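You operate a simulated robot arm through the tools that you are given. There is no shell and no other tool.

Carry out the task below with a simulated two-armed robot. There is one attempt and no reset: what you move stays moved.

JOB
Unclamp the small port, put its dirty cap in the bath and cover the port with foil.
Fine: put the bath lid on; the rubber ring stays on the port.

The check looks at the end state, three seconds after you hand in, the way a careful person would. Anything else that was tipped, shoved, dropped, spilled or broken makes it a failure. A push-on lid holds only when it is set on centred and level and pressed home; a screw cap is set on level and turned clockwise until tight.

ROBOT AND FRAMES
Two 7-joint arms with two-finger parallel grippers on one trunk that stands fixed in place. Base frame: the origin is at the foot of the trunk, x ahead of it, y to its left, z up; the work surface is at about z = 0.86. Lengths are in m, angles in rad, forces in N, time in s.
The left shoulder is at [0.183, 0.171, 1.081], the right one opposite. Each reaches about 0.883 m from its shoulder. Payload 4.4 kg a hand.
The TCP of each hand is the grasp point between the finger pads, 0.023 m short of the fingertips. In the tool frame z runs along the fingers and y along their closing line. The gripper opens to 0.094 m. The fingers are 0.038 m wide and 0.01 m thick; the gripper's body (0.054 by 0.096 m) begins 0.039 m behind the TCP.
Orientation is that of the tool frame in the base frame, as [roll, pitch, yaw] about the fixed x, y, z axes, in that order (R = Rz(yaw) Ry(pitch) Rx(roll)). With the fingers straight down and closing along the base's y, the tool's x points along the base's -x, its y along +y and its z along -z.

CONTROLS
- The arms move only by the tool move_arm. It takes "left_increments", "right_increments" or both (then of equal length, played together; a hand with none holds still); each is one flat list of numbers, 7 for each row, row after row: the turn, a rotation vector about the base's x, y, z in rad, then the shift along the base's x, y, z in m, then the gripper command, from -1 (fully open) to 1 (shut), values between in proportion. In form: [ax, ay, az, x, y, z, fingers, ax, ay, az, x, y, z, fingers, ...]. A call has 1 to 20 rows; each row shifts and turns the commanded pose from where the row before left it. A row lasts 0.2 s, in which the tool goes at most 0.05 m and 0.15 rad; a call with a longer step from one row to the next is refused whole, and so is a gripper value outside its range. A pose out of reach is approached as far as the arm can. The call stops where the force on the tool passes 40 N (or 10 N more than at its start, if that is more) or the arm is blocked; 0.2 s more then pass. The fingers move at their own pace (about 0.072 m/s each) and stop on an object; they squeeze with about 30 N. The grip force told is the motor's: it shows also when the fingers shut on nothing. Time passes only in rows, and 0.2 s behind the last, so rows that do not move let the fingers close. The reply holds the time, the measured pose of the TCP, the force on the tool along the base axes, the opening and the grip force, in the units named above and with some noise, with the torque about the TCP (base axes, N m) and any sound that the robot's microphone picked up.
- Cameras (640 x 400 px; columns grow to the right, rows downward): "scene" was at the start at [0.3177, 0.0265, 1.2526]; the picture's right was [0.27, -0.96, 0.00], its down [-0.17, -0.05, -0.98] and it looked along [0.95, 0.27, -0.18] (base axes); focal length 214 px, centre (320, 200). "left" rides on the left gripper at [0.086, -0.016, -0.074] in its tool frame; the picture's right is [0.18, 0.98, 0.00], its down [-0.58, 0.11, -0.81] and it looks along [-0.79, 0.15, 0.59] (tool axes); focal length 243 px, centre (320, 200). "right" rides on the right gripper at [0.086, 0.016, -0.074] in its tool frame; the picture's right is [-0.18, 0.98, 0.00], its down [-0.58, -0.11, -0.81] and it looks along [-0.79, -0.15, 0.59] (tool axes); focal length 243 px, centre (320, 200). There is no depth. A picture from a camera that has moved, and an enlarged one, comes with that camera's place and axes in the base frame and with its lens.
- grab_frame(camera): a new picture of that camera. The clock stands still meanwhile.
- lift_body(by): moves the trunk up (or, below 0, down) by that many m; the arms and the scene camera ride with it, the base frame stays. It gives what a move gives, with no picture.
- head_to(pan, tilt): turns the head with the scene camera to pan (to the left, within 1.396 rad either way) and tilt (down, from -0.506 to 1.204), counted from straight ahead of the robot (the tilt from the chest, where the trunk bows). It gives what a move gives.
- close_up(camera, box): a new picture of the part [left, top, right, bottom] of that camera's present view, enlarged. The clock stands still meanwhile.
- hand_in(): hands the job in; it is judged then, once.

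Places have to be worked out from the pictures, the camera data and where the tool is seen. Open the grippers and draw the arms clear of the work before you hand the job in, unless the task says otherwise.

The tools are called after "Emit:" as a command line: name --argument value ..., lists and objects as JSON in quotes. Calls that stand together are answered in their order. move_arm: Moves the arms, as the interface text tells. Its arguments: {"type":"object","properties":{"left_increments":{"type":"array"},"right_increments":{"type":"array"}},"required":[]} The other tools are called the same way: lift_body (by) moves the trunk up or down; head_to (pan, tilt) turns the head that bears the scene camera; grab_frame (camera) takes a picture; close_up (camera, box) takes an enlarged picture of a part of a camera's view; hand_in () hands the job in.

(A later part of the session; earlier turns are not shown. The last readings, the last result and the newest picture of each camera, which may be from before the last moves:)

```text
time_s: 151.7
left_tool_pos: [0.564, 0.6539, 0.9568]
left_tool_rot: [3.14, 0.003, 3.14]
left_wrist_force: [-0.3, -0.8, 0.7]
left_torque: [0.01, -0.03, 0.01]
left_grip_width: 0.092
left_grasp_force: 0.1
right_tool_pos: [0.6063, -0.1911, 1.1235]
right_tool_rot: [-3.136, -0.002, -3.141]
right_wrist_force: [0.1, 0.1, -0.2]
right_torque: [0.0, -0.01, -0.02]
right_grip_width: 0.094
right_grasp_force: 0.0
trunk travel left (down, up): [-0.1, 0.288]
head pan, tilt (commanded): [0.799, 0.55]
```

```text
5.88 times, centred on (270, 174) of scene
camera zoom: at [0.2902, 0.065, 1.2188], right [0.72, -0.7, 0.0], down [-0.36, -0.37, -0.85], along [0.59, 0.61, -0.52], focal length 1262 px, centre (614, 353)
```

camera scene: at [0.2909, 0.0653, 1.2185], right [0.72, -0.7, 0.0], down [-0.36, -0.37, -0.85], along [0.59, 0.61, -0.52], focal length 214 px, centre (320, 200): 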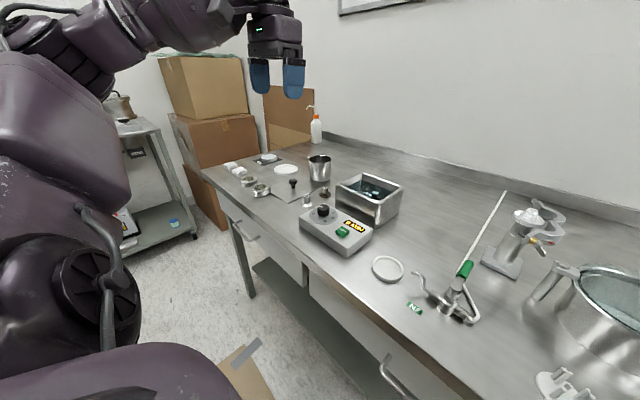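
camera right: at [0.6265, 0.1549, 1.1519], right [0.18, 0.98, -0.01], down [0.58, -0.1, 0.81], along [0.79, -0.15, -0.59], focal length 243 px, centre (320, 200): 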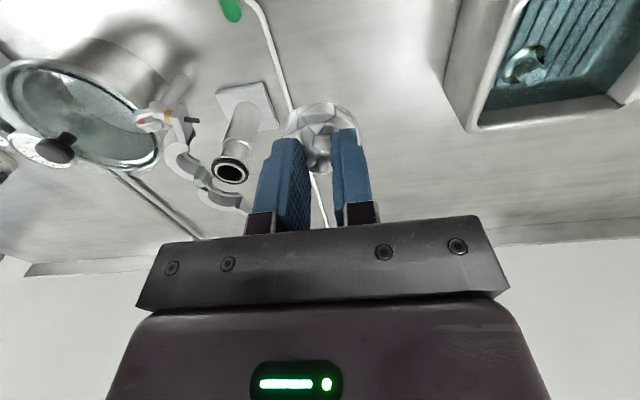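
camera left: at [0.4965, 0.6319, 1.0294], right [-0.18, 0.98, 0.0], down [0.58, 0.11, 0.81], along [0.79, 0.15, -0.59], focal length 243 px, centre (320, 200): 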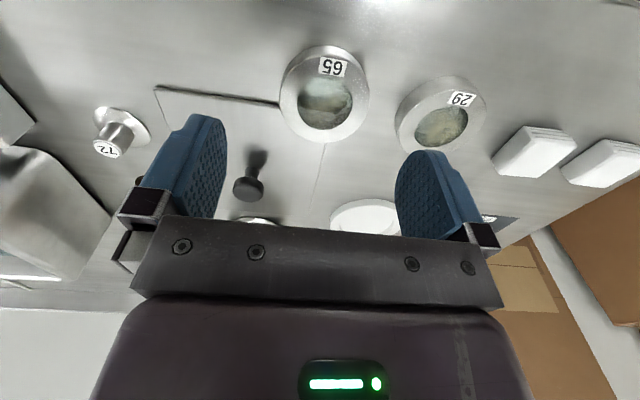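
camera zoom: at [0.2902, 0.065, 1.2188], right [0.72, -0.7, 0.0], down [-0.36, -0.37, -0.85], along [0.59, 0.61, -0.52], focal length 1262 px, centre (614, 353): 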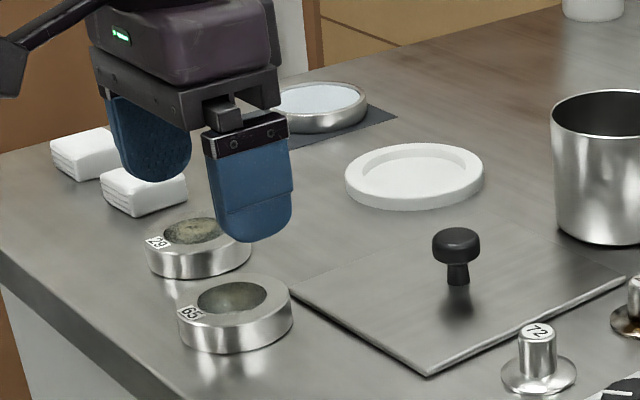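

Dish 65 now lies flat and clear; the lid corner is free. Now I move the left hand over the lid's knob at (0.683, 0.598) with a ~55 mm opening.

Emit:
move_arm --left_increments '[0, 0, 0, 0.03, -0.014, 0.01, -0.2, 0, 0, 0, 0.03, -0.014, 0, -0.2, 0, 0, 0, 0.03, -0.014, 0, -0.2, 0, 0, 0, 0.029, -0.0135, -0.01, -0.2, 0, 0, 0, 0, 0, -0.01, -0.2]'

Emit:
grab_frame --camera "left"

Emit:
close_up --camera "left" --box '[220, 60, 420, 190]'

Emit:
close_up --camera "scene" --box '[240, 130, 340, 205]'

```text
time_s: 152.8
left_tool_pos: [0.681, 0.5958, 0.9474]
left_tool_rot: [3.139, 0.004, 3.141]
left_wrist_force: [-1.1, -0.3, 0.0]
left_torque: [-0.02, 0.01, 0.01]
left_grip_width: 0.0563
left_grasp_force: 0.2
right_tool_pos: [0.6055, -0.1908, 1.1231]
right_tool_rot: [-3.135, -0.001, -3.14]
right_wrist_force: [0.6, -1.3, -0.8]
right_torque: [0.02, 0.0, -0.01]
right_grip_width: 0.094
right_grasp_force: 0.2
trunk travel left (down, up): [-0.1, 0.288]
head pan, tilt (commanded): [0.799, 0.55]
```

```text
taken
camera left: at [0.5937, 0.5784, 1.0207], right [-0.18, 0.98, 0.0], down [0.58, 0.11, 0.81], along [0.79, 0.15, -0.59], focal length 243 px, centre (320, 200)
```

left: 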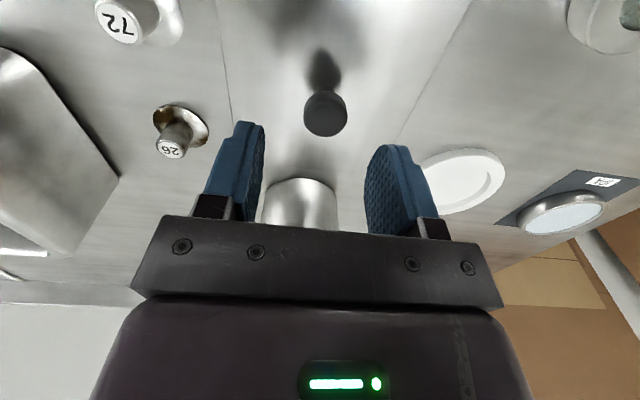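

```text
3.08 times, centred on (320, 125) of left
camera zoom: at [0.5937, 0.5784, 1.0207], right [-0.18, 0.98, 0.0], down [0.58, 0.11, 0.81], along [0.79, 0.15, -0.59], focal length 746 px, centre (320, 431)
```

zoom: 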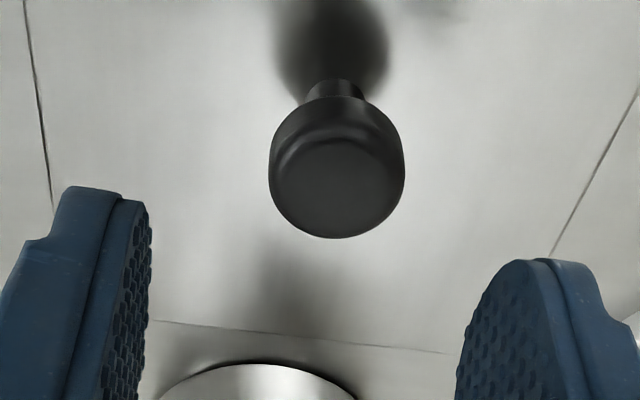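

```text
5.33 times, centred on (290, 168) of scene
camera zoom: at [0.2903, 0.0653, 1.2189], right [0.72, -0.7, 0.0], down [-0.36, -0.37, -0.85], along [0.59, 0.61, -0.52], focal length 1144 px, centre (480, 373)
```

zoom: 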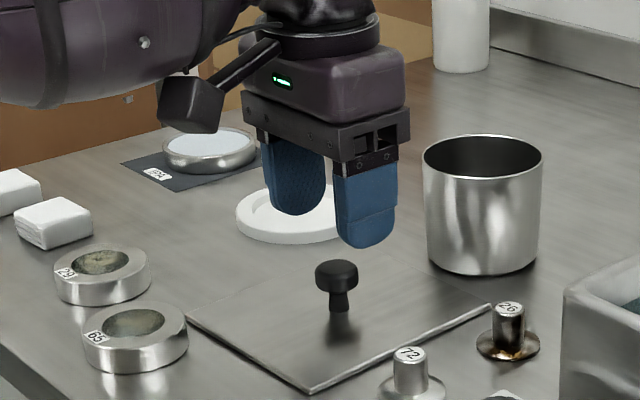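

The knob head centre is at (0.684, 0.5986). I align, descend so the tips are just above the plate, and close on the knob.

Emit:
move_arm --left_increments '[0, 0, 0, 0.003, 0.003, -0.02, -0.2, 0, 0, 0, 0, 0, -0.02, -0.2, 0, 0, 0, 0, 0, -0.012, -0.2, 0, 0, 0, 0, 0, 0, 0.1, 0, 0, 0, 0, 0, 0, 0.6, 0, 0, 0, 0, 0, 0, 0.9, 0, 0, 0, 0, 0, 0, 0.9]'

Emit:
close_up --camera "left" --box '[220, 80, 420, 210]'

Emit:
close_up --camera "scene" --box '[240, 130, 340, 205]'

```text
time_s: 154.4
left_tool_pos: [0.6843, 0.6003, 0.8948]
left_tool_rot: [3.139, 0.003, -3.141]
left_wrist_force: [-0.5, 0.1, 1.9]
left_torque: [-0.02, -0.02, 0.01]
left_grip_width: 0.027
left_grasp_force: 30.2
right_tool_pos: [0.6067, -0.19, 1.1222]
right_tool_rot: [-3.134, -0.003, -3.14]
right_wrist_force: [-0.2, 0.1, 0.0]
right_torque: [0.01, -0.01, 0.01]
right_grip_width: 0.0939
right_grasp_force: 0.1
trunk travel left (down, up): [-0.1, 0.288]
head pan, tilt (commanded): [0.799, 0.55]
```

```text
3.08 times, centred on (320, 145) of left
camera zoom: at [0.5968, 0.5826, 0.9687], right [-0.18, 0.98, 0.0], down [0.58, 0.11, 0.81], along [0.79, 0.15, -0.59], focal length 746 px, centre (320, 369)
```

zoom: 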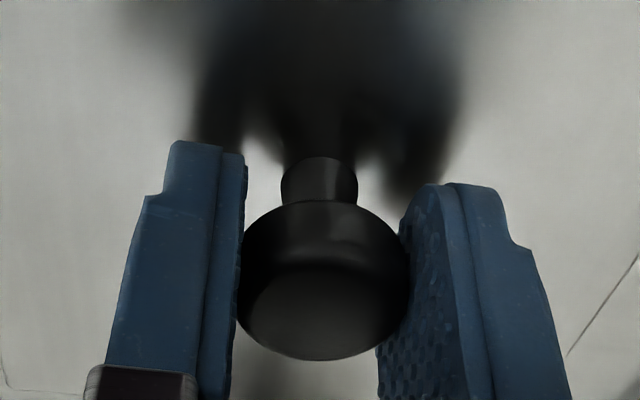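

```text
5.33 times, centred on (290, 168) of scene
camera zoom: at [0.2907, 0.0653, 1.2186], right [0.72, -0.7, 0.0], down [-0.36, -0.37, -0.85], along [0.59, 0.61, -0.52], focal length 1144 px, centre (480, 373)
```

zoom: 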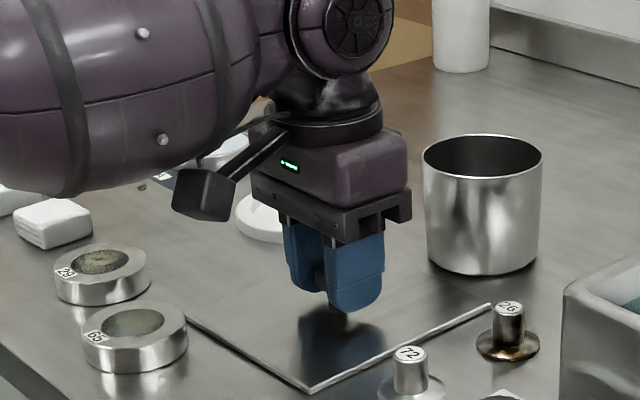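

The knob is held (27 mm). I lift the lid straight up, slowly at first, to well above the cup and bath.

Emit:
move_arm --left_increments '[0, 0, 0, 0, 0, 0.004, 0.9, 0, 0, 0, 0, 0, 0.008, 0.9, 0, 0, 0, 0, 0, 0.02, 0.9, 0, 0, 0, 0, 0, 0.035, 0.9, 0, 0, 0, 0, 0, 0.035, 0.9, 0, 0, 0, 0, 0, 0.035, 0.9, 0, 0, 0, 0, 0, 0.033, 0.9]'

Emit:
grab_frame --camera "scene"

Emit:
close_up --camera "scene" --box '[210, 80, 350, 190]'

Emit:
grab_frame --camera "left"

```text
time_s: 156.1
left_tool_pos: [0.6845, 0.6011, 1.0656]
left_tool_rot: [3.139, 0.002, -3.142]
left_wrist_force: [-0.7, 0.5, -1.0]
left_torque: [0.04, -0.01, 0.04]
left_grip_width: 0.0268
left_grasp_force: 30.5
right_tool_pos: [0.6055, -0.1912, 1.1228]
right_tool_rot: [-3.134, -0.002, -3.138]
right_wrist_force: [-0.4, 1.4, -0.6]
right_torque: [0.02, -0.02, -0.04]
right_grip_width: 0.0938
right_grasp_force: 0.1
trunk travel left (down, up): [-0.1, 0.288]
head pan, tilt (commanded): [0.799, 0.55]
```

```text
taken
camera scene: at [0.2906, 0.0652, 1.2186], right [0.72, -0.7, 0.0], down [-0.36, -0.37, -0.85], along [0.59, 0.61, -0.52], focal length 214 px, centre (320, 200)
```

scene: 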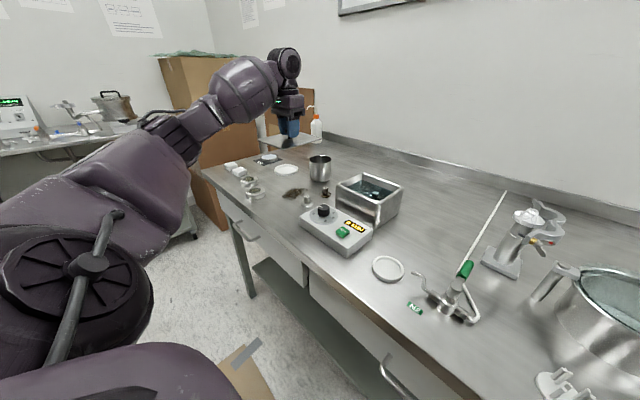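

```text
3.64 times, centred on (280, 135) of scene
camera zoom: at [0.2906, 0.0652, 1.2186], right [0.72, -0.7, 0.0], down [-0.36, -0.37, -0.85], along [0.59, 0.61, -0.52], focal length 780 px, centre (466, 436)
```

zoom: 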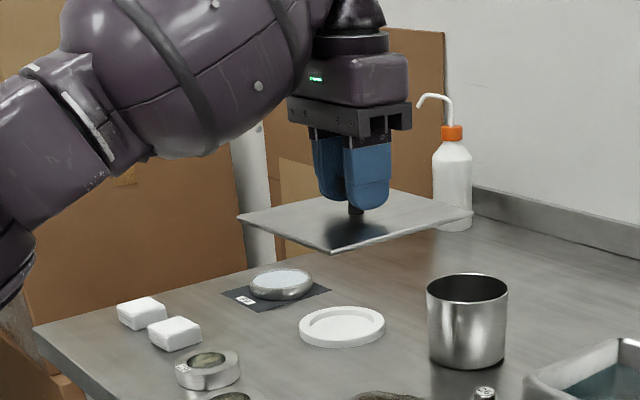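

```text
taken
camera left: at [0.5967, 0.5827, 1.1394], right [-0.18, 0.98, 0.0], down [0.58, 0.11, 0.81], along [0.79, 0.15, -0.59], focal length 243 px, centre (320, 200)
```

left: 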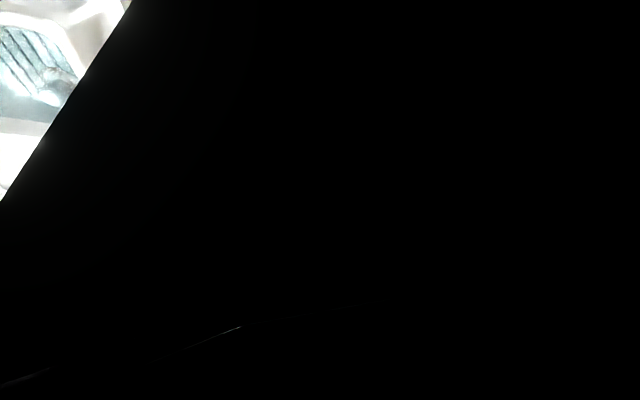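

The lid is up and level. I notice a dark patch where the lid was lying; I'll zoom in on that.

Emit:
close_up --camera "scene" --box '[225, 155, 345, 225]'

```text
5.33 times, centred on (285, 190) of scene
camera zoom: at [0.2906, 0.0652, 1.2186], right [0.72, -0.7, 0.0], down [-0.36, -0.37, -0.85], along [0.59, 0.61, -0.52], focal length 1144 px, centre (507, 253)
```

zoom: 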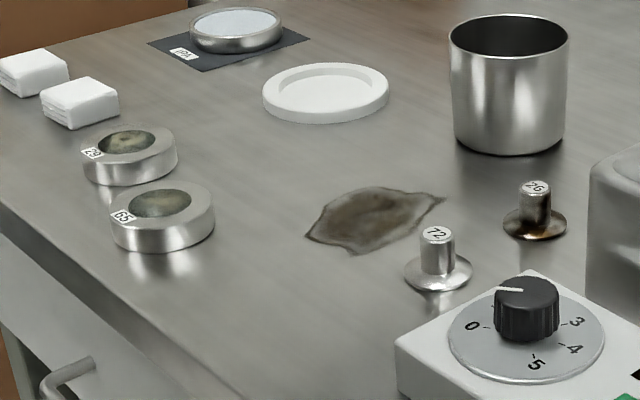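

It's just a stain on the bench. I carry the lid to above the bath while turning it 90° (its long side must run along y to match the bath).

Emit:
move_arm --left_increments '[0, 0, 0.131, 0.003, -0.015, 0.004, 0.9, 0, 0, 0.131, 0.006, -0.021, 0, 0.9, 0, 0, 0.131, 0.006, -0.021, 0, 0.9, 0, 0, 0.131, 0.006, -0.021, 0, 0.9, 0, 0, 0.131, 0.006, -0.021, 0, 0.9, 0, 0, 0.131, 0.006, -0.021, 0, 0.9]'

Emit:
grab_frame --camera "scene"

```text
time_s: 157.4
left_tool_pos: [0.7164, 0.4801, 1.0684]
left_tool_rot: [3.14, 0.002, -2.352]
left_wrist_force: [0.4, -0.3, -1.9]
left_torque: [-0.01, 0.04, 0.0]
left_grip_width: 0.0268
left_grasp_force: 30.3
right_tool_pos: [0.6047, -0.1904, 1.1226]
right_tool_rot: [-3.134, -0.004, -3.14]
right_wrist_force: [0.0, -0.6, -0.8]
right_torque: [0.01, 0.0, -0.02]
right_grip_width: 0.0939
right_grasp_force: 0.1
trunk travel left (down, up): [-0.1, 0.288]
head pan, tilt (commanded): [0.799, 0.55]
```

```text
taken
camera scene: at [0.2912, 0.0654, 1.2183], right [0.72, -0.7, 0.0], down [-0.36, -0.37, -0.85], along [0.59, 0.61, -0.52], focal length 214 px, centre (320, 200)
```

scene: 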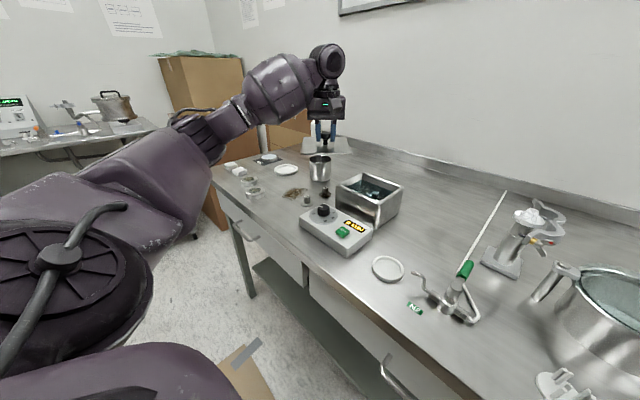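

Tracking well. I finish the turn and move over the bath centre.

Emit:
move_arm --left_increments '[0, 0, 0.1302, 0.0069, -0.022, 0, 0.9, 0, 0, 0.1302, 0.0069, -0.022, 0, 0.9, 0, 0, 0.1302, 0.0069, -0.022, 0, 0.9, 0, 0, 0.1302, 0.0069, -0.022, 0, 0.9, 0, 0, 0.1302, 0.0069, -0.022, 0, 0.9, 0, 0, 0.1302, 0.0066, -0.022, 0, 0.9]'

Emit:
head_to --pan 0.45 --tilt 0.5

Emit:
grab_frame --camera "scene"

Emit:
close_up --camera "scene" --box '[220, 110, 360, 250]'

Emit:
grab_frame --camera "right"

```text
time_s: 158.8
left_tool_pos: [0.7585, 0.3472, 1.0672]
left_tool_rot: [3.137, 0.004, -1.574]
left_wrist_force: [-0.5, 0.1, -1.8]
left_torque: [0.01, 0.02, -0.01]
left_grip_width: 0.0267
left_grasp_force: 30.3
right_tool_pos: [0.6068, -0.1904, 1.1217]
right_tool_rot: [-3.135, -0.002, -3.14]
right_wrist_force: [-0.1, 0.5, 0.0]
right_torque: [0.04, 0.01, 0.0]
right_grip_width: 0.0939
right_grasp_force: 0.0
trunk travel left (down, up): [-0.1, 0.288]
head pan, tilt (commanded): [0.799, 0.55]
```

```text
time_s: 159.7
left_tool_pos: [0.7587, 0.349, 1.0682]
left_tool_rot: [3.14, 0.003, -1.577]
left_wrist_force: [-0.5, 0.0, -1.5]
left_torque: [-0.02, 0.01, -0.01]
left_grip_width: 0.0271
left_grasp_force: 30.0
right_tool_pos: [0.6062, -0.1901, 1.1234]
right_tool_rot: [-3.135, -0.003, -3.139]
right_wrist_force: [0.1, -0.2, 0.4]
right_torque: [0.0, 0.0, 0.01]
right_grip_width: 0.0943
right_grasp_force: 0.0
trunk travel left (down, up): [-0.1, 0.288]
head pan, tilt (commanded): [0.45, 0.499]
```

```text
taken
camera scene: at [0.3103, 0.0408, 1.223], right [0.44, -0.9, 0.0], down [-0.43, -0.21, -0.88], along [0.79, 0.38, -0.48], focal length 214 px, centre (320, 200)
```

scene: 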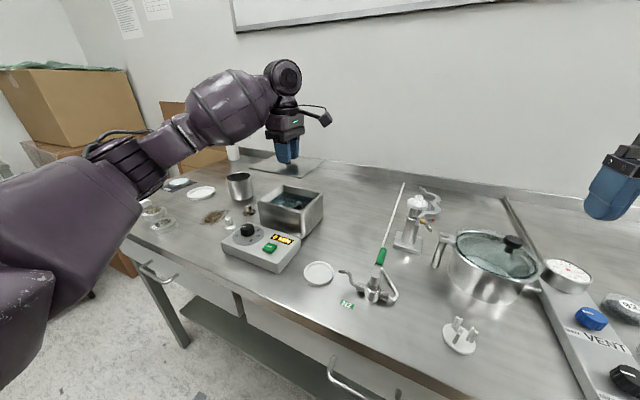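

```text
2.86 times, centred on (290, 180) of scene
camera zoom: at [0.3103, 0.0408, 1.223], right [0.44, -0.9, 0.0], down [-0.43, -0.21, -0.88], along [0.79, 0.38, -0.48], focal length 613 px, centre (406, 257)
```

zoom: 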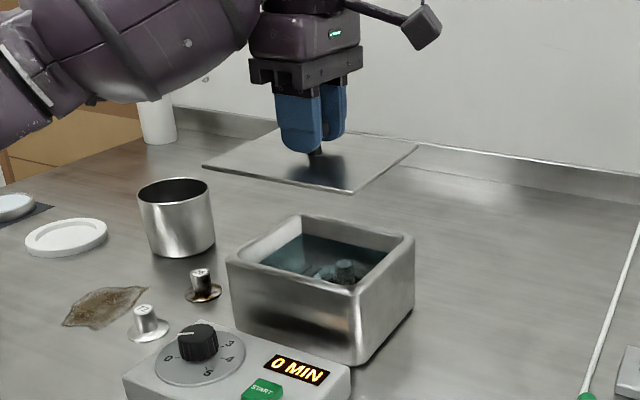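

```text
taken
camera right: at [0.5201, -0.1722, 1.1974], right [0.18, 0.98, -0.01], down [0.58, -0.1, 0.81], along [0.79, -0.15, -0.59], focal length 243 px, centre (320, 200)
```

right: 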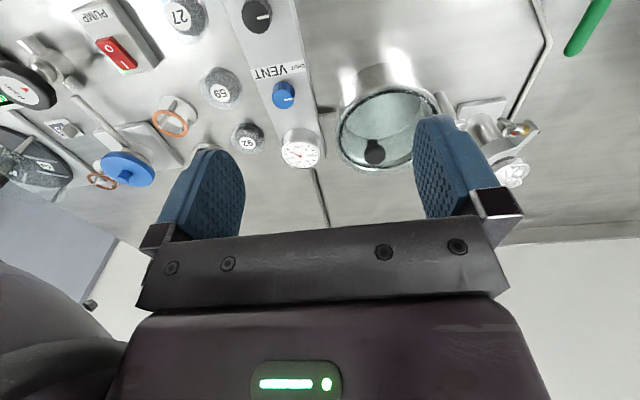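

The lid is oriented correctly and centred over the bath (both ≈ (0.7585, 0.349)). I lower it to just above the rim.

Emit:
move_arm --left_increments '[0, 0, 0.004, 0, 0, -0.03, 0.9, 0, 0, 0, 0, 0, -0.03, 0.9, 0, 0, 0, 0, 0, -0.018, 0.9, 0, 0, 0, 0, 0, 0, 0.9]'

Emit:
close_up --camera "scene" --box '[240, 150, 340, 240]'

```text
time_s: 160.7
left_tool_pos: [0.7573, 0.3482, 0.9907]
left_tool_rot: [3.139, 0.001, -1.57]
left_wrist_force: [0.4, -0.6, -1.8]
left_torque: [0.0, 0.0, -0.03]
left_grip_width: 0.027
left_grasp_force: 29.8
right_tool_pos: [0.6052, -0.1897, 1.1225]
right_tool_rot: [-3.136, 0.0, -3.138]
right_wrist_force: [-0.9, 1.3, -0.1]
right_torque: [0.03, 0.02, 0.0]
right_grip_width: 0.094
right_grasp_force: 0.1
trunk travel left (down, up): [-0.1, 0.288]
head pan, tilt (commanded): [0.45, 0.499]
```

```text
4.44 times, centred on (290, 195) of scene
camera zoom: at [0.31, 0.0406, 1.2232], right [0.44, -0.9, 0.0], down [-0.43, -0.21, -0.88], along [0.79, 0.38, -0.48], focal length 953 px, centre (453, 222)
```

zoom: 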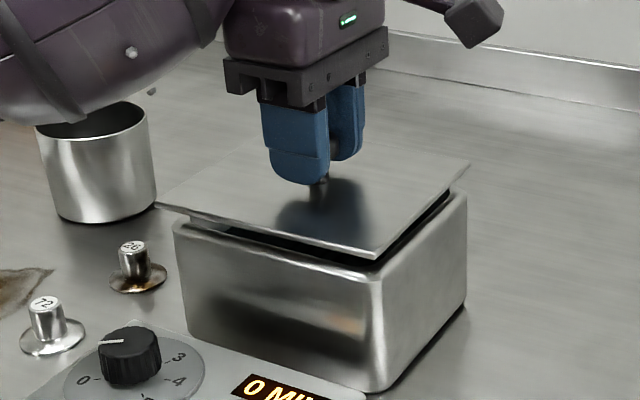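

The lid hovers ~1.5 cm above the rim, parallel; it looks ~2–3 mm too near the robot. I shift +2 mm in x and lower in small steps to contact.

Emit:
move_arm --left_increments '[0, 0, 0, 0.0025, 0, -0.006, 0.9, 0, 0, 0, 0, 0, -0.004, 0.9, 0, 0, 0, 0, 0, -0.003, 0.9, 0, 0, 0, 0, 0, 0, 0.9]'

Emit:
close_up --camera "scene" --box '[240, 150, 340, 240]'

```text
time_s: 161.7
left_tool_pos: [0.7606, 0.3492, 0.9807]
left_tool_rot: [-3.139, 0.002, -1.571]
left_wrist_force: [3.4, 1.1, 9.7]
left_torque: [0.23, -0.06, -0.05]
left_grip_width: 0.0266
left_grasp_force: 30.3
right_tool_pos: [0.6063, -0.1901, 1.1235]
right_tool_rot: [-3.135, -0.001, -3.138]
right_wrist_force: [0.4, 0.1, -0.1]
right_torque: [0.03, 0.01, 0.02]
right_grip_width: 0.0939
right_grasp_force: 0.0
trunk travel left (down, up): [-0.1, 0.288]
head pan, tilt (commanded): [0.45, 0.499]
```

```text
4.44 times, centred on (290, 195) of scene
camera zoom: at [0.3095, 0.0403, 1.2236], right [0.44, -0.9, 0.0], down [-0.43, -0.21, -0.88], along [0.79, 0.38, -0.48], focal length 953 px, centre (453, 222)
```

zoom: 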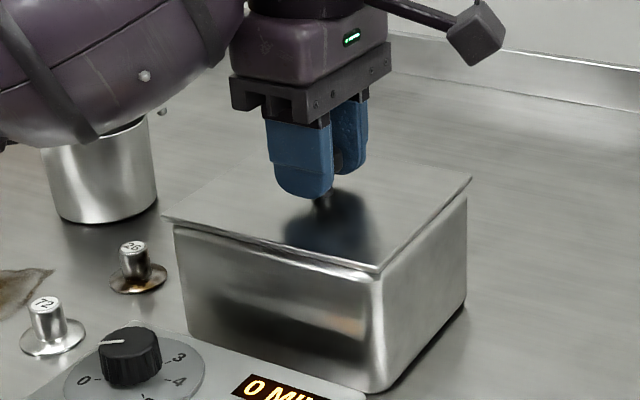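

The lid touches the rim (10 N). It looks displaced a few mm to the far-left; I'll zoom in to measure the overhang on each side.

Emit:
close_up --camera "scene" --box '[252, 180, 312, 225]'

Emit:
close_up --camera "scene" --box '[300, 175, 350, 215]'

```text
8.89 times, centred on (282, 202) of scene
camera zoom: at [0.3095, 0.0403, 1.2236], right [0.44, -0.9, 0.0], down [-0.43, -0.21, -0.88], along [0.79, 0.38, -0.48], focal length 1906 px, centre (658, 178)
```

zoom: 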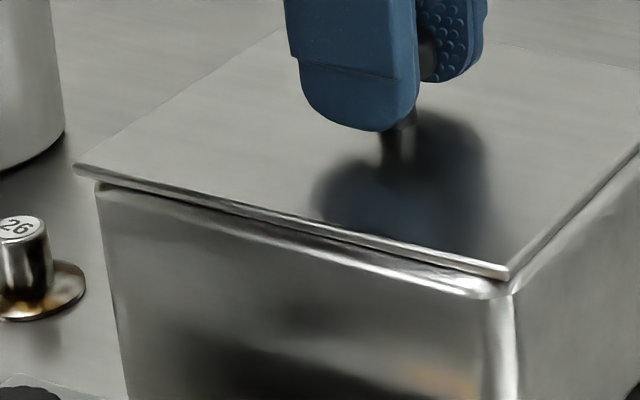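

```text
10.00 times, centred on (325, 195) of scene
camera zoom: at [0.3095, 0.0403, 1.2236], right [0.44, -0.9, 0.0], down [-0.43, -0.21, -0.88], along [0.79, 0.38, -0.48], focal length 2145 px, centre (270, 250)
```

zoom: 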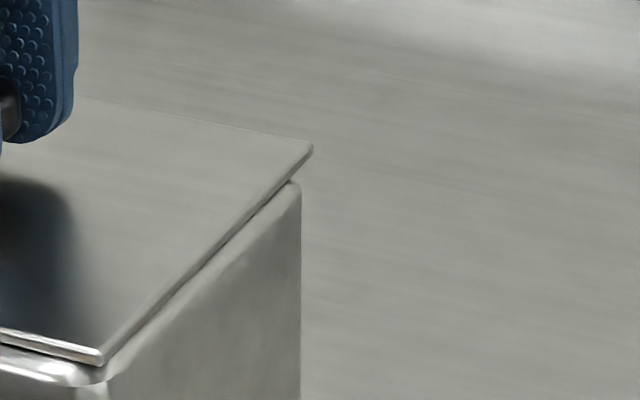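

The zooms show the lid ~8 mm too far back and ~5.5 mm too far left relative to the bath (its right-front corner is inside the rim). I lift 6 mm, shift, and lower again.

Emit:
move_arm --left_increments '[0, 0, 0, 0, 0, 0.007, 0.9, 0, 0, -0.005, -0.004, -0.0028, 0, 0.9, 0, 0, 0, -0.004, -0.0027, 0, 0.9, 0, 0, 0, 0, 0, -0.003, 0.9, 0, 0, 0, 0, 0, 0, 0.9]'

Emit:
close_up --camera "scene" --box '[252, 180, 312, 225]'

Emit:
close_up --camera "scene" --box '[300, 175, 350, 215]'

```text
time_s: 162.9
left_tool_pos: [0.7529, 0.3432, 0.9814]
left_tool_rot: [3.139, 0.001, -1.575]
left_wrist_force: [-0.2, 0.3, -1.2]
left_torque: [0.01, 0.02, -0.01]
left_grip_width: 0.027
left_grasp_force: 30.0
right_tool_pos: [0.6063, -0.1898, 1.1225]
right_tool_rot: [-3.134, -0.004, -3.14]
right_wrist_force: [0.0, 0.4, -0.5]
right_torque: [-0.01, 0.01, 0.0]
right_grip_width: 0.094
right_grasp_force: 0.1
trunk travel left (down, up): [-0.1, 0.288]
head pan, tilt (commanded): [0.45, 0.499]
```

```text
8.89 times, centred on (282, 202) of scene
camera zoom: at [0.3103, 0.0406, 1.223], right [0.44, -0.9, 0.0], down [-0.43, -0.21, -0.88], along [0.79, 0.38, -0.48], focal length 1906 px, centre (658, 178)
```

zoom: 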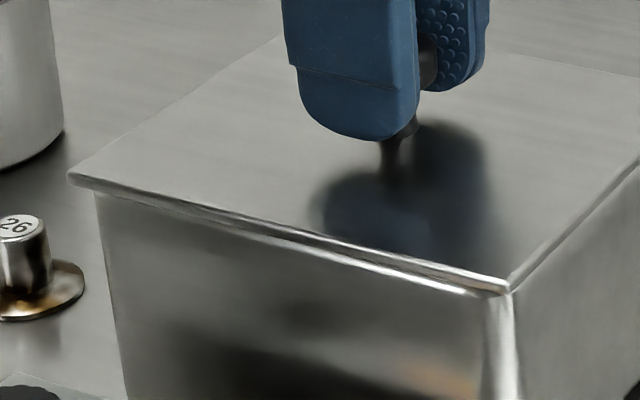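

```text
10.00 times, centred on (325, 195) of scene
camera zoom: at [0.3103, 0.0406, 1.223], right [0.44, -0.9, 0.0], down [-0.43, -0.21, -0.88], along [0.79, 0.38, -0.48], focal length 2145 px, centre (270, 250)
```

zoom: 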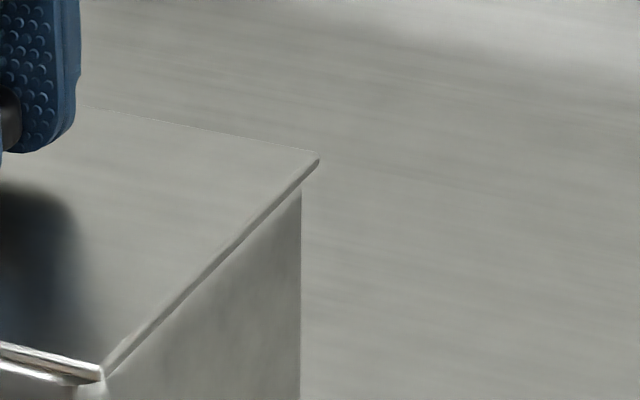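

The lid is now close; relative measurements still show ~4 mm too far back and ~3 mm too far left. I make that last shift and lower to contact.

Emit:
move_arm --left_increments '[0, 0, 0, 0, 0, 0.002, 0.9, 0, 0, 0, -0.004, -0.003, 0, 0.9, 0, 0, 0, 0, 0, -0.002, 0.9, 0, 0, 0, 0, 0, -0.002, 0.9, 0, 0, 0, 0, 0, 0, 0.9]'

Emit:
close_up --camera "scene" --box '[252, 180, 312, 225]'

Emit:
close_up --camera "scene" --box '[300, 175, 350, 215]'

```text
time_s: 164.1
left_tool_pos: [0.7484, 0.3392, 0.9802]
left_tool_rot: [3.139, 0.002, -1.576]
left_wrist_force: [0.7, 0.6, -0.5]
left_torque: [-0.06, 0.01, 0.01]
left_grip_width: 0.0271
left_grasp_force: 30.2
right_tool_pos: [0.6068, -0.1888, 1.1233]
right_tool_rot: [-3.135, -0.005, -3.14]
right_wrist_force: [-0.8, -0.2, -0.2]
right_torque: [0.03, 0.0, 0.0]
right_grip_width: 0.0941
right_grasp_force: 0.1
trunk travel left (down, up): [-0.1, 0.288]
head pan, tilt (commanded): [0.45, 0.499]
```

```text
8.89 times, centred on (282, 202) of scene
camera zoom: at [0.3102, 0.0407, 1.2231], right [0.44, -0.9, 0.0], down [-0.43, -0.21, -0.88], along [0.79, 0.38, -0.48], focal length 1906 px, centre (658, 178)
```

zoom: 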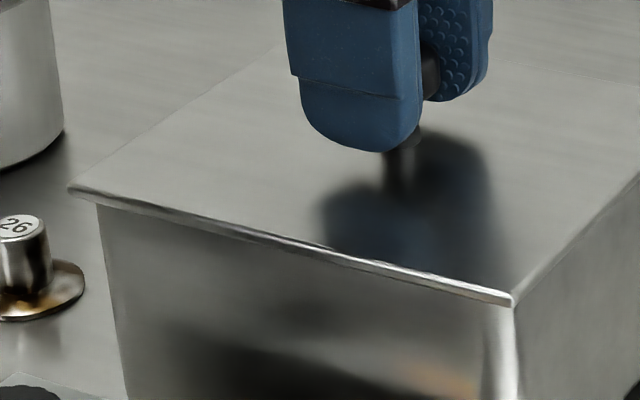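

```text
10.00 times, centred on (325, 195) of scene
camera zoom: at [0.3102, 0.0407, 1.2231], right [0.44, -0.9, 0.0], down [-0.43, -0.21, -0.88], along [0.79, 0.38, -0.48], focal length 2145 px, centre (270, 250)
```

zoom: 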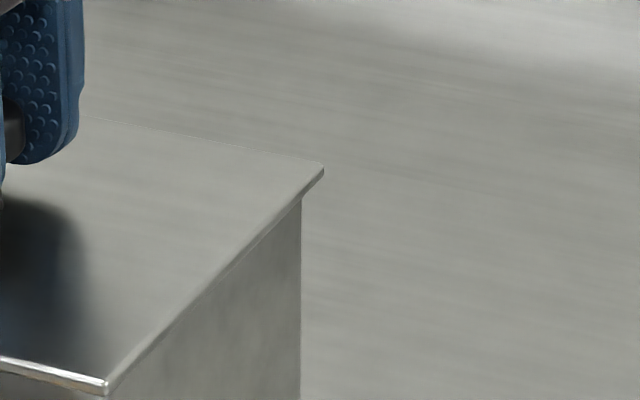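

The lid now covers the rim evenly on all visible sides. I lower the last millimetres to contact.

Emit:
move_arm --left_increments '[0, 0, 0, 0, 0, -0.0015, 0.9, 0, 0, 0, 0, 0, -0.0015, 0.9, 0, 0, 0, 0, 0, 0, 0.9]'

Emit:
close_up --camera "scene" --box '[245, 165, 345, 240]'

```text
time_s: 164.9
left_tool_pos: [0.7481, 0.3398, 0.9796]
left_tool_rot: [-3.14, 0.002, -1.574]
left_wrist_force: [6.1, 1.5, 14.0]
left_torque: [0.04, -0.13, -0.03]
left_grip_width: 0.0266
left_grasp_force: 30.4
right_tool_pos: [0.6054, -0.1901, 1.1234]
right_tool_rot: [-3.134, -0.001, -3.141]
right_wrist_force: [-0.9, 0.0, 0.0]
right_torque: [0.0, -0.03, 0.03]
right_grip_width: 0.0941
right_grasp_force: 0.1
trunk travel left (down, up): [-0.1, 0.288]
head pan, tilt (commanded): [0.45, 0.499]
```

```text
5.33 times, centred on (295, 202) of scene
camera zoom: at [0.3092, 0.0402, 1.2237], right [0.44, -0.9, 0.0], down [-0.43, -0.21, -0.88], along [0.79, 0.38, -0.48], focal length 1144 px, centre (453, 187)
```

zoom: 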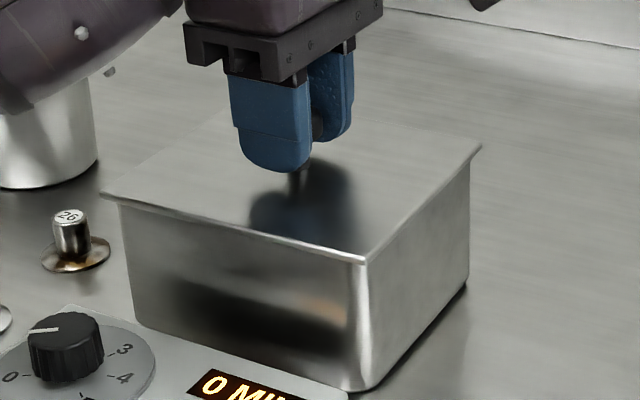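

Even contact at 14 N with little moment: the lid is seated. I unload, release the knob, and lift the hand away.

Emit:
move_arm --left_increments '[0, 0, 0, 0, 0, 0.002, 0.9, 0, 0, 0, 0, 0, 0, 0.5, 0, 0, 0, 0, 0, 0, 0, 0, 0, 0, 0, 0, 0, -0.1, 0, 0, 0, 0, 0, 0.02, -0.1, 0, 0, 0, 0, 0, 0.04, -0.1, 0, 0, 0, 0, 0, 0.04, -0.1]'

Emit:
grab_frame --camera "scene"

Emit:
close_up --camera "scene" --box '[245, 165, 345, 240]'

Emit:
grab_frame --camera "left"

```text
time_s: 166.5
left_tool_pos: [0.7491, 0.3398, 1.0789]
left_tool_rot: [3.141, 0.003, -1.574]
left_wrist_force: [0.3, -1.0, 0.3]
left_torque: [0.02, -0.04, 0.02]
left_grip_width: 0.0516
left_grasp_force: 0.0
right_tool_pos: [0.6054, -0.1894, 1.123]
right_tool_rot: [-3.134, -0.002, -3.138]
right_wrist_force: [0.3, 0.4, 0.2]
right_torque: [0.0, -0.03, 0.02]
right_grip_width: 0.0938
right_grasp_force: 0.0
trunk travel left (down, up): [-0.1, 0.288]
head pan, tilt (commanded): [0.45, 0.499]
```

```text
taken
camera scene: at [0.3091, 0.0403, 1.2236], right [0.44, -0.9, 0.0], down [-0.43, -0.21, -0.88], along [0.79, 0.38, -0.48], focal length 214 px, centre (320, 200)
```

scene: 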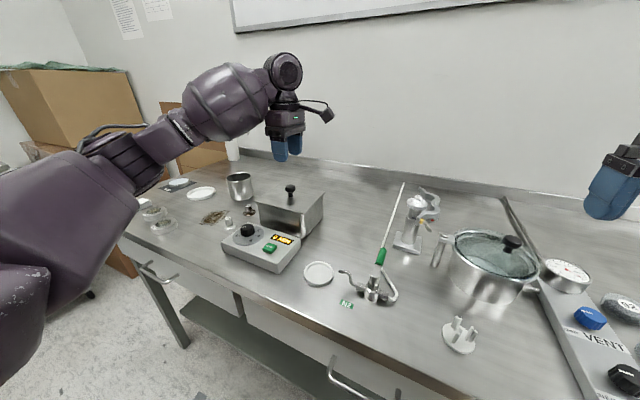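

```text
5.33 times, centred on (295, 202) of scene
camera zoom: at [0.3091, 0.0403, 1.2236], right [0.44, -0.9, 0.0], down [-0.43, -0.21, -0.88], along [0.79, 0.38, -0.48], focal length 1144 px, centre (453, 187)
```

zoom: 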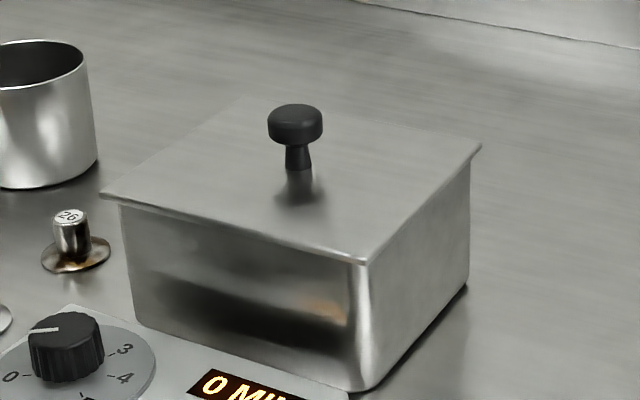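

```text
taken
camera left: at [0.7645, 0.2516, 1.1533], right [-0.98, -0.18, 0.0], down [-0.11, 0.58, 0.81], along [-0.15, 0.79, -0.59], focal length 243 px, centre (320, 200)
```

left: 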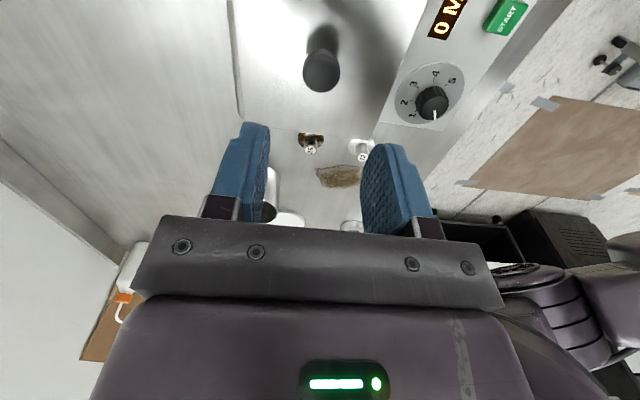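

The lid sits centred and level on the bath. To leave things as found, I'll put dish 65 back where it was (25 mm further in, now that the lid is gone): first bring the left hand back above it.

Emit:
move_arm --left_increments '[0, 0, -0.131, -0.0155, 0.026, 0, -0.95, 0, 0, -0.131, -0.0155, 0.026, 0, -0.95, 0, 0, -0.131, -0.0155, 0.026, 0, -0.95, 0, 0, -0.131, -0.0155, 0.026, 0, -0.95, 0, 0, -0.131, -0.0155, 0.026, 0, -0.95, 0, 0, -0.131, -0.0155, 0.026, 0, -0.95, 0, 0, -0.131, -0.0155, 0.026, 0, -0.95, 0, 0, -0.131, -0.0155, 0.026, 0, -0.95, 0, 0, -0.131, -0.0155, 0.026, -0.01, -0.95, 0, 0, -0.131, -0.0155, 0.026, -0.01, -0.95, 0, 0, -0.131, -0.0155, 0.026, -0.01, -0.95, 0, 0, -0.127, -0.0155, 0.026, -0.01, -0.95]'

Emit:
grab_frame --camera "left"

Emit:
head_to --pan 0.8 --tilt 0.55

Emit:
grab_frame --camera "scene"

```text
time_s: 169.1
left_tool_pos: [0.5619, 0.6507, 1.038]
left_tool_rot: [3.137, 0.0, 3.136]
left_wrist_force: [0.4, -0.2, 0.2]
left_torque: [0.02, 0.01, -0.01]
left_grip_width: 0.0917
left_grasp_force: 0.1
right_tool_pos: [0.6062, -0.1896, 1.1233]
right_tool_rot: [-3.136, -0.005, -3.139]
right_wrist_force: [-0.3, 0.9, 0.2]
right_torque: [0.01, -0.03, -0.02]
right_grip_width: 0.0942
right_grasp_force: 0.1
trunk travel left (down, up): [-0.1, 0.288]
head pan, tilt (commanded): [0.45, 0.499]
```

```text
taken
camera left: at [0.475, 0.6334, 1.113], right [-0.18, 0.98, 0.0], down [0.58, 0.1, 0.81], along [0.79, 0.15, -0.59], focal length 243 px, centre (320, 200)
```

left: 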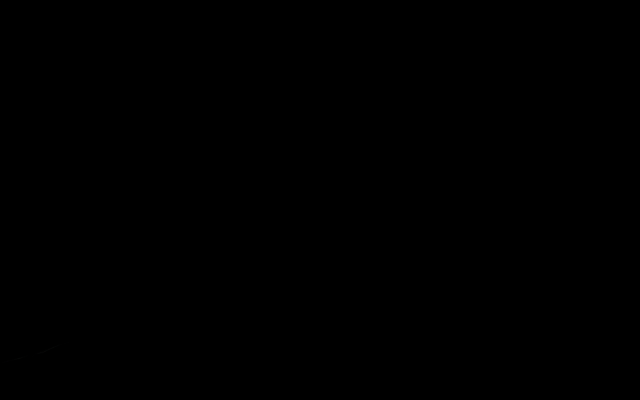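

```text
time_s: 169.9
left_tool_pos: [0.5636, 0.6496, 1.0393]
left_tool_rot: [3.14, 0.001, 3.138]
left_wrist_force: [-1.0, -1.0, -0.5]
left_torque: [0.01, -0.01, 0.01]
left_grip_width: 0.0916
left_grasp_force: 0.1
right_tool_pos: [0.6061, -0.1894, 1.1228]
right_tool_rot: [-3.135, -0.005, -3.138]
right_wrist_force: [0.4, 0.6, 0.2]
right_torque: [0.03, 0.03, 0.01]
right_grip_width: 0.094
right_grasp_force: 0.1
trunk travel left (down, up): [-0.1, 0.288]
head pan, tilt (commanded): [0.799, 0.55]
```

```text
taken
camera scene: at [0.2909, 0.0653, 1.2185], right [0.72, -0.7, 0.0], down [-0.36, -0.37, -0.85], along [0.59, 0.61, -0.52], focal length 214 px, centre (320, 200)
```

scene: 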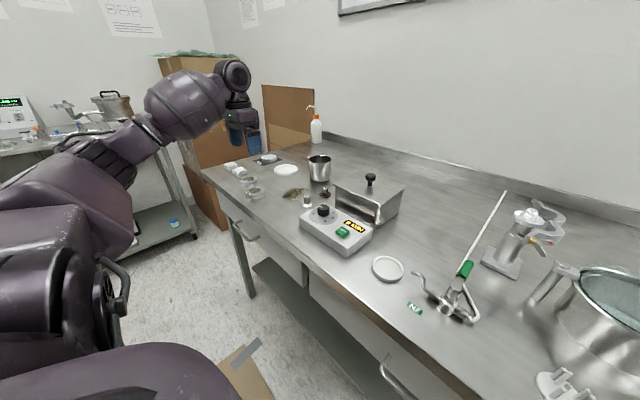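

The left camera picture came out black; I'll take it again, plus a scene close-up.

Emit:
grab_frame --camera "left"

Emit:
close_up --camera "scene" --box '[215, 90, 335, 210]'

```text
taken
camera left: at [0.4756, 0.633, 1.1128], right [-0.18, 0.98, 0.0], down [0.58, 0.11, 0.81], along [0.79, 0.15, -0.59], focal length 243 px, centre (320, 200)
```

left: 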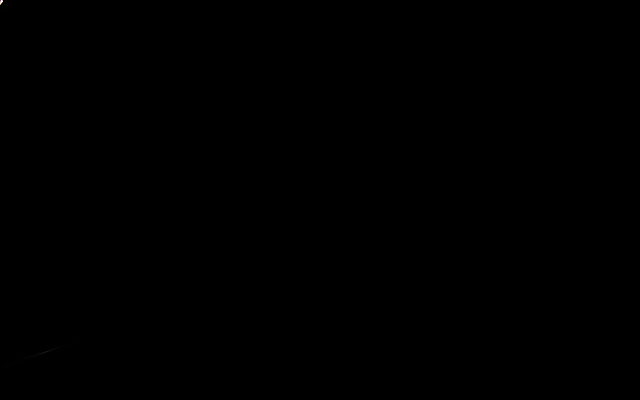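

```text
3.33 times, centred on (275, 150) of scene
camera zoom: at [0.2909, 0.0653, 1.2185], right [0.72, -0.7, 0.0], down [-0.36, -0.37, -0.85], along [0.59, 0.61, -0.52], focal length 715 px, centre (470, 367)
```

zoom: 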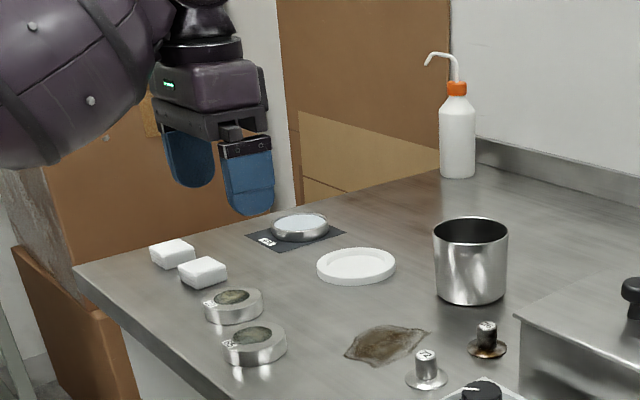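

The hand's camera is just hidden by the forearm in this posture. I'll lower toward the dish (known at (0.563, 0.653)) and check again.

Emit:
move_arm --left_increments '[0, 0, 0.003, 0, 0.002, -0.04, -0.95, 0, 0, 0, 0, 0, -0.04, -0.95]'

Emit:
close_up --camera "left" --box '[180, 20, 460, 200]'

Emit:
close_up --camera "scene" --box '[225, 130, 315, 208]'

```text
time_s: 170.5
left_tool_pos: [0.5622, 0.6543, 0.9586]
left_tool_rot: [3.141, 0.002, -3.141]
left_wrist_force: [-0.4, -0.1, -0.5]
left_torque: [-0.04, -0.02, -0.01]
left_grip_width: 0.0914
left_grasp_force: 0.1
right_tool_pos: [0.6063, -0.1902, 1.1229]
right_tool_rot: [-3.135, -0.004, -3.139]
right_wrist_force: [-0.2, 0.8, -0.4]
right_torque: [-0.06, 0.0, 0.0]
right_grip_width: 0.0942
right_grasp_force: 0.0
trunk travel left (down, up): [-0.1, 0.288]
head pan, tilt (commanded): [0.799, 0.55]
```

```text
2.22 times, centred on (320, 110) of left
camera zoom: at [0.4749, 0.6362, 1.0323], right [-0.18, 0.98, 0.0], down [0.58, 0.11, 0.81], along [0.79, 0.15, -0.59], focal length 539 px, centre (320, 400)
```

zoom: 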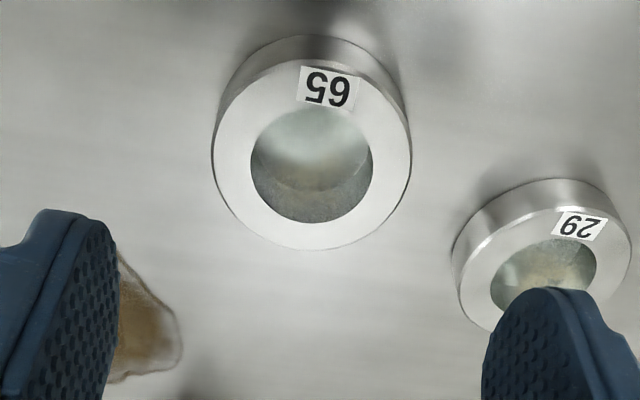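

```text
5.13 times, centred on (270, 169) of scene
camera zoom: at [0.2912, 0.0657, 1.2183], right [0.72, -0.7, 0.0], down [-0.36, -0.37, -0.85], along [0.59, 0.61, -0.52], focal length 1100 px, centre (576, 359)
```

zoom: 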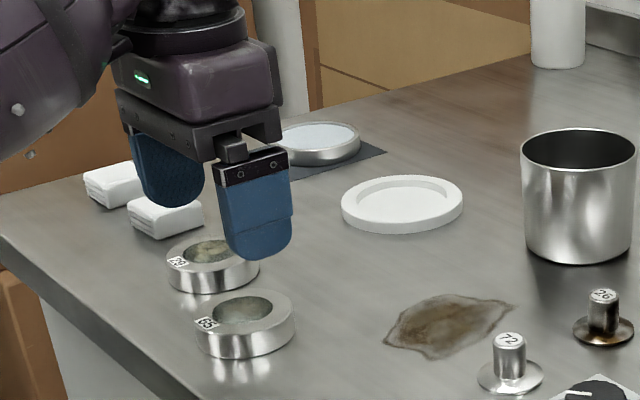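

The view matches the one right after I released the dish, so I can descend the same way, grip it, lift a few mm, move it 24 mm forward to its original spot and set it down.

Emit:
move_arm --left_increments '[0, 0, 0, 0.001, 0, -0.03, -0.95, 0, 0, 0, 0, 0, -0.03, -0.95, 0, 0, 0, 0, 0, -0.011, -0.95, 0, 0, 0, 0, 0, 0, -0.5, 0, 0, 0, 0, 0, 0, 0, 0, 0, 0, 0, 0, 0, 0.3, 0, 0, 0, 0, 0, 0, 0.3]'

Emit:
close_up --camera "left" --box '[180, 40, 460, 220]'

```text
time_s: 172.1
left_tool_pos: [0.564, 0.6548, 0.8889]
left_tool_rot: [3.138, 0.0, -3.14]
left_wrist_force: [0.3, 0.8, 0.1]
left_torque: [0.0, 0.0, 0.0]
left_grip_width: 0.0611
left_grasp_force: 29.9
right_tool_pos: [0.6066, -0.1887, 1.1243]
right_tool_rot: [-3.134, -0.005, -3.14]
right_wrist_force: [0.1, -1.0, -0.8]
right_torque: [-0.01, 0.02, 0.01]
right_grip_width: 0.0942
right_grasp_force: 0.1
trunk travel left (down, up): [-0.1, 0.288]
head pan, tilt (commanded): [0.799, 0.55]
```

```text
2.22 times, centred on (320, 130) of left
camera zoom: at [0.4764, 0.6357, 0.9623], right [-0.18, 0.98, 0.0], down [0.58, 0.11, 0.81], along [0.79, 0.15, -0.59], focal length 539 px, centre (320, 356)
```

zoom: 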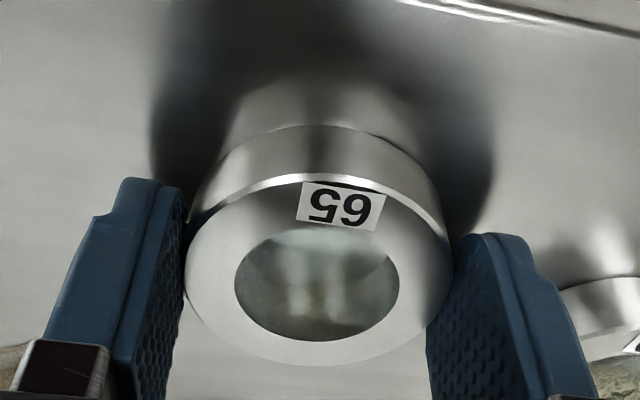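

The dish is gripped again. I lift 8 mm, move it back by (+22, −2) mm and set it down.

Emit:
move_arm --left_increments '[0, 0, 0, 0, 0, 0.008, 0.3, 0, 0, 0, 0.011, -0.001, 0, 0.3, 0, 0, 0, 0.011, -0.001, 0, 0.3, 0, 0, 0, 0, 0, -0.005, 0.3, 0, 0, 0, 0, 0, -0.003, 0.3, 0, 0, 0, 0, 0, -0.0005, 0.3, 0, 0, 0, 0, 0, 0, 0.0, 0, 0, 0, 0, 0, 0, -0.5, 0, 0, 0, 0, 0, 0, -0.95, 0, 0, 0, 0, 0, 0, -0.95, 0, 0, 0, 0, 0, 0.03, -0.95, 0, 0, 0, 0, 0, 0.04, -0.95]'

Emit:
close_up --camera "left" --box '[180, 20, 460, 200]'

Emit:
close_up --camera "scene" --box '[225, 130, 315, 208]'

```text
time_s: 174.7
left_tool_pos: [0.585, 0.6511, 0.957]
left_tool_rot: [3.139, 0.001, 3.142]
left_wrist_force: [-0.1, 0.0, 1.1]
left_torque: [-0.02, 0.01, 0.01]
left_grip_width: 0.0918
left_grasp_force: 0.1
right_tool_pos: [0.605, -0.1904, 1.1235]
right_tool_rot: [-3.135, -0.002, -3.139]
right_wrist_force: [-0.8, 0.1, 0.6]
right_torque: [0.01, -0.04, -0.05]
right_grip_width: 0.0942
right_grasp_force: 0.1
trunk travel left (down, up): [-0.1, 0.288]
head pan, tilt (commanded): [0.799, 0.55]
```

```text
2.22 times, centred on (320, 110) of left
camera zoom: at [0.497, 0.633, 1.0311], right [-0.18, 0.98, 0.0], down [0.58, 0.11, 0.81], along [0.79, 0.15, -0.59], focal length 539 px, centre (320, 400)
```

zoom: 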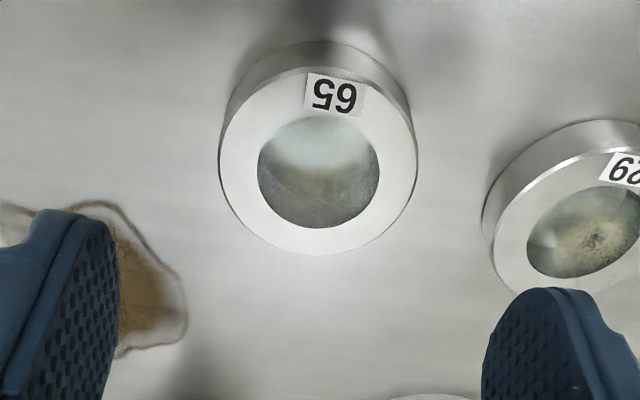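

```text
5.13 times, centred on (270, 169) of scene
camera zoom: at [0.2904, 0.065, 1.2187], right [0.72, -0.7, 0.0], down [-0.36, -0.37, -0.85], along [0.59, 0.61, -0.52], focal length 1100 px, centre (576, 359)
```

zoom: 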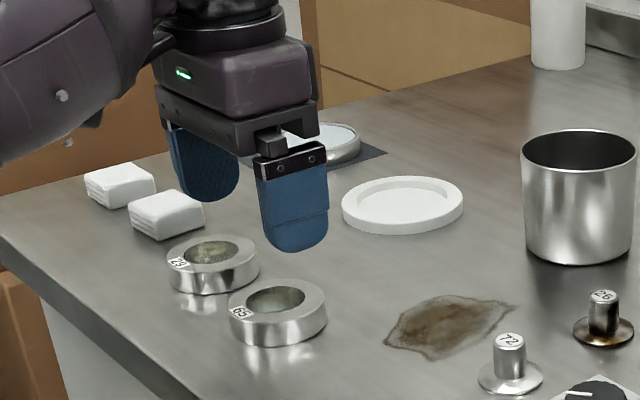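

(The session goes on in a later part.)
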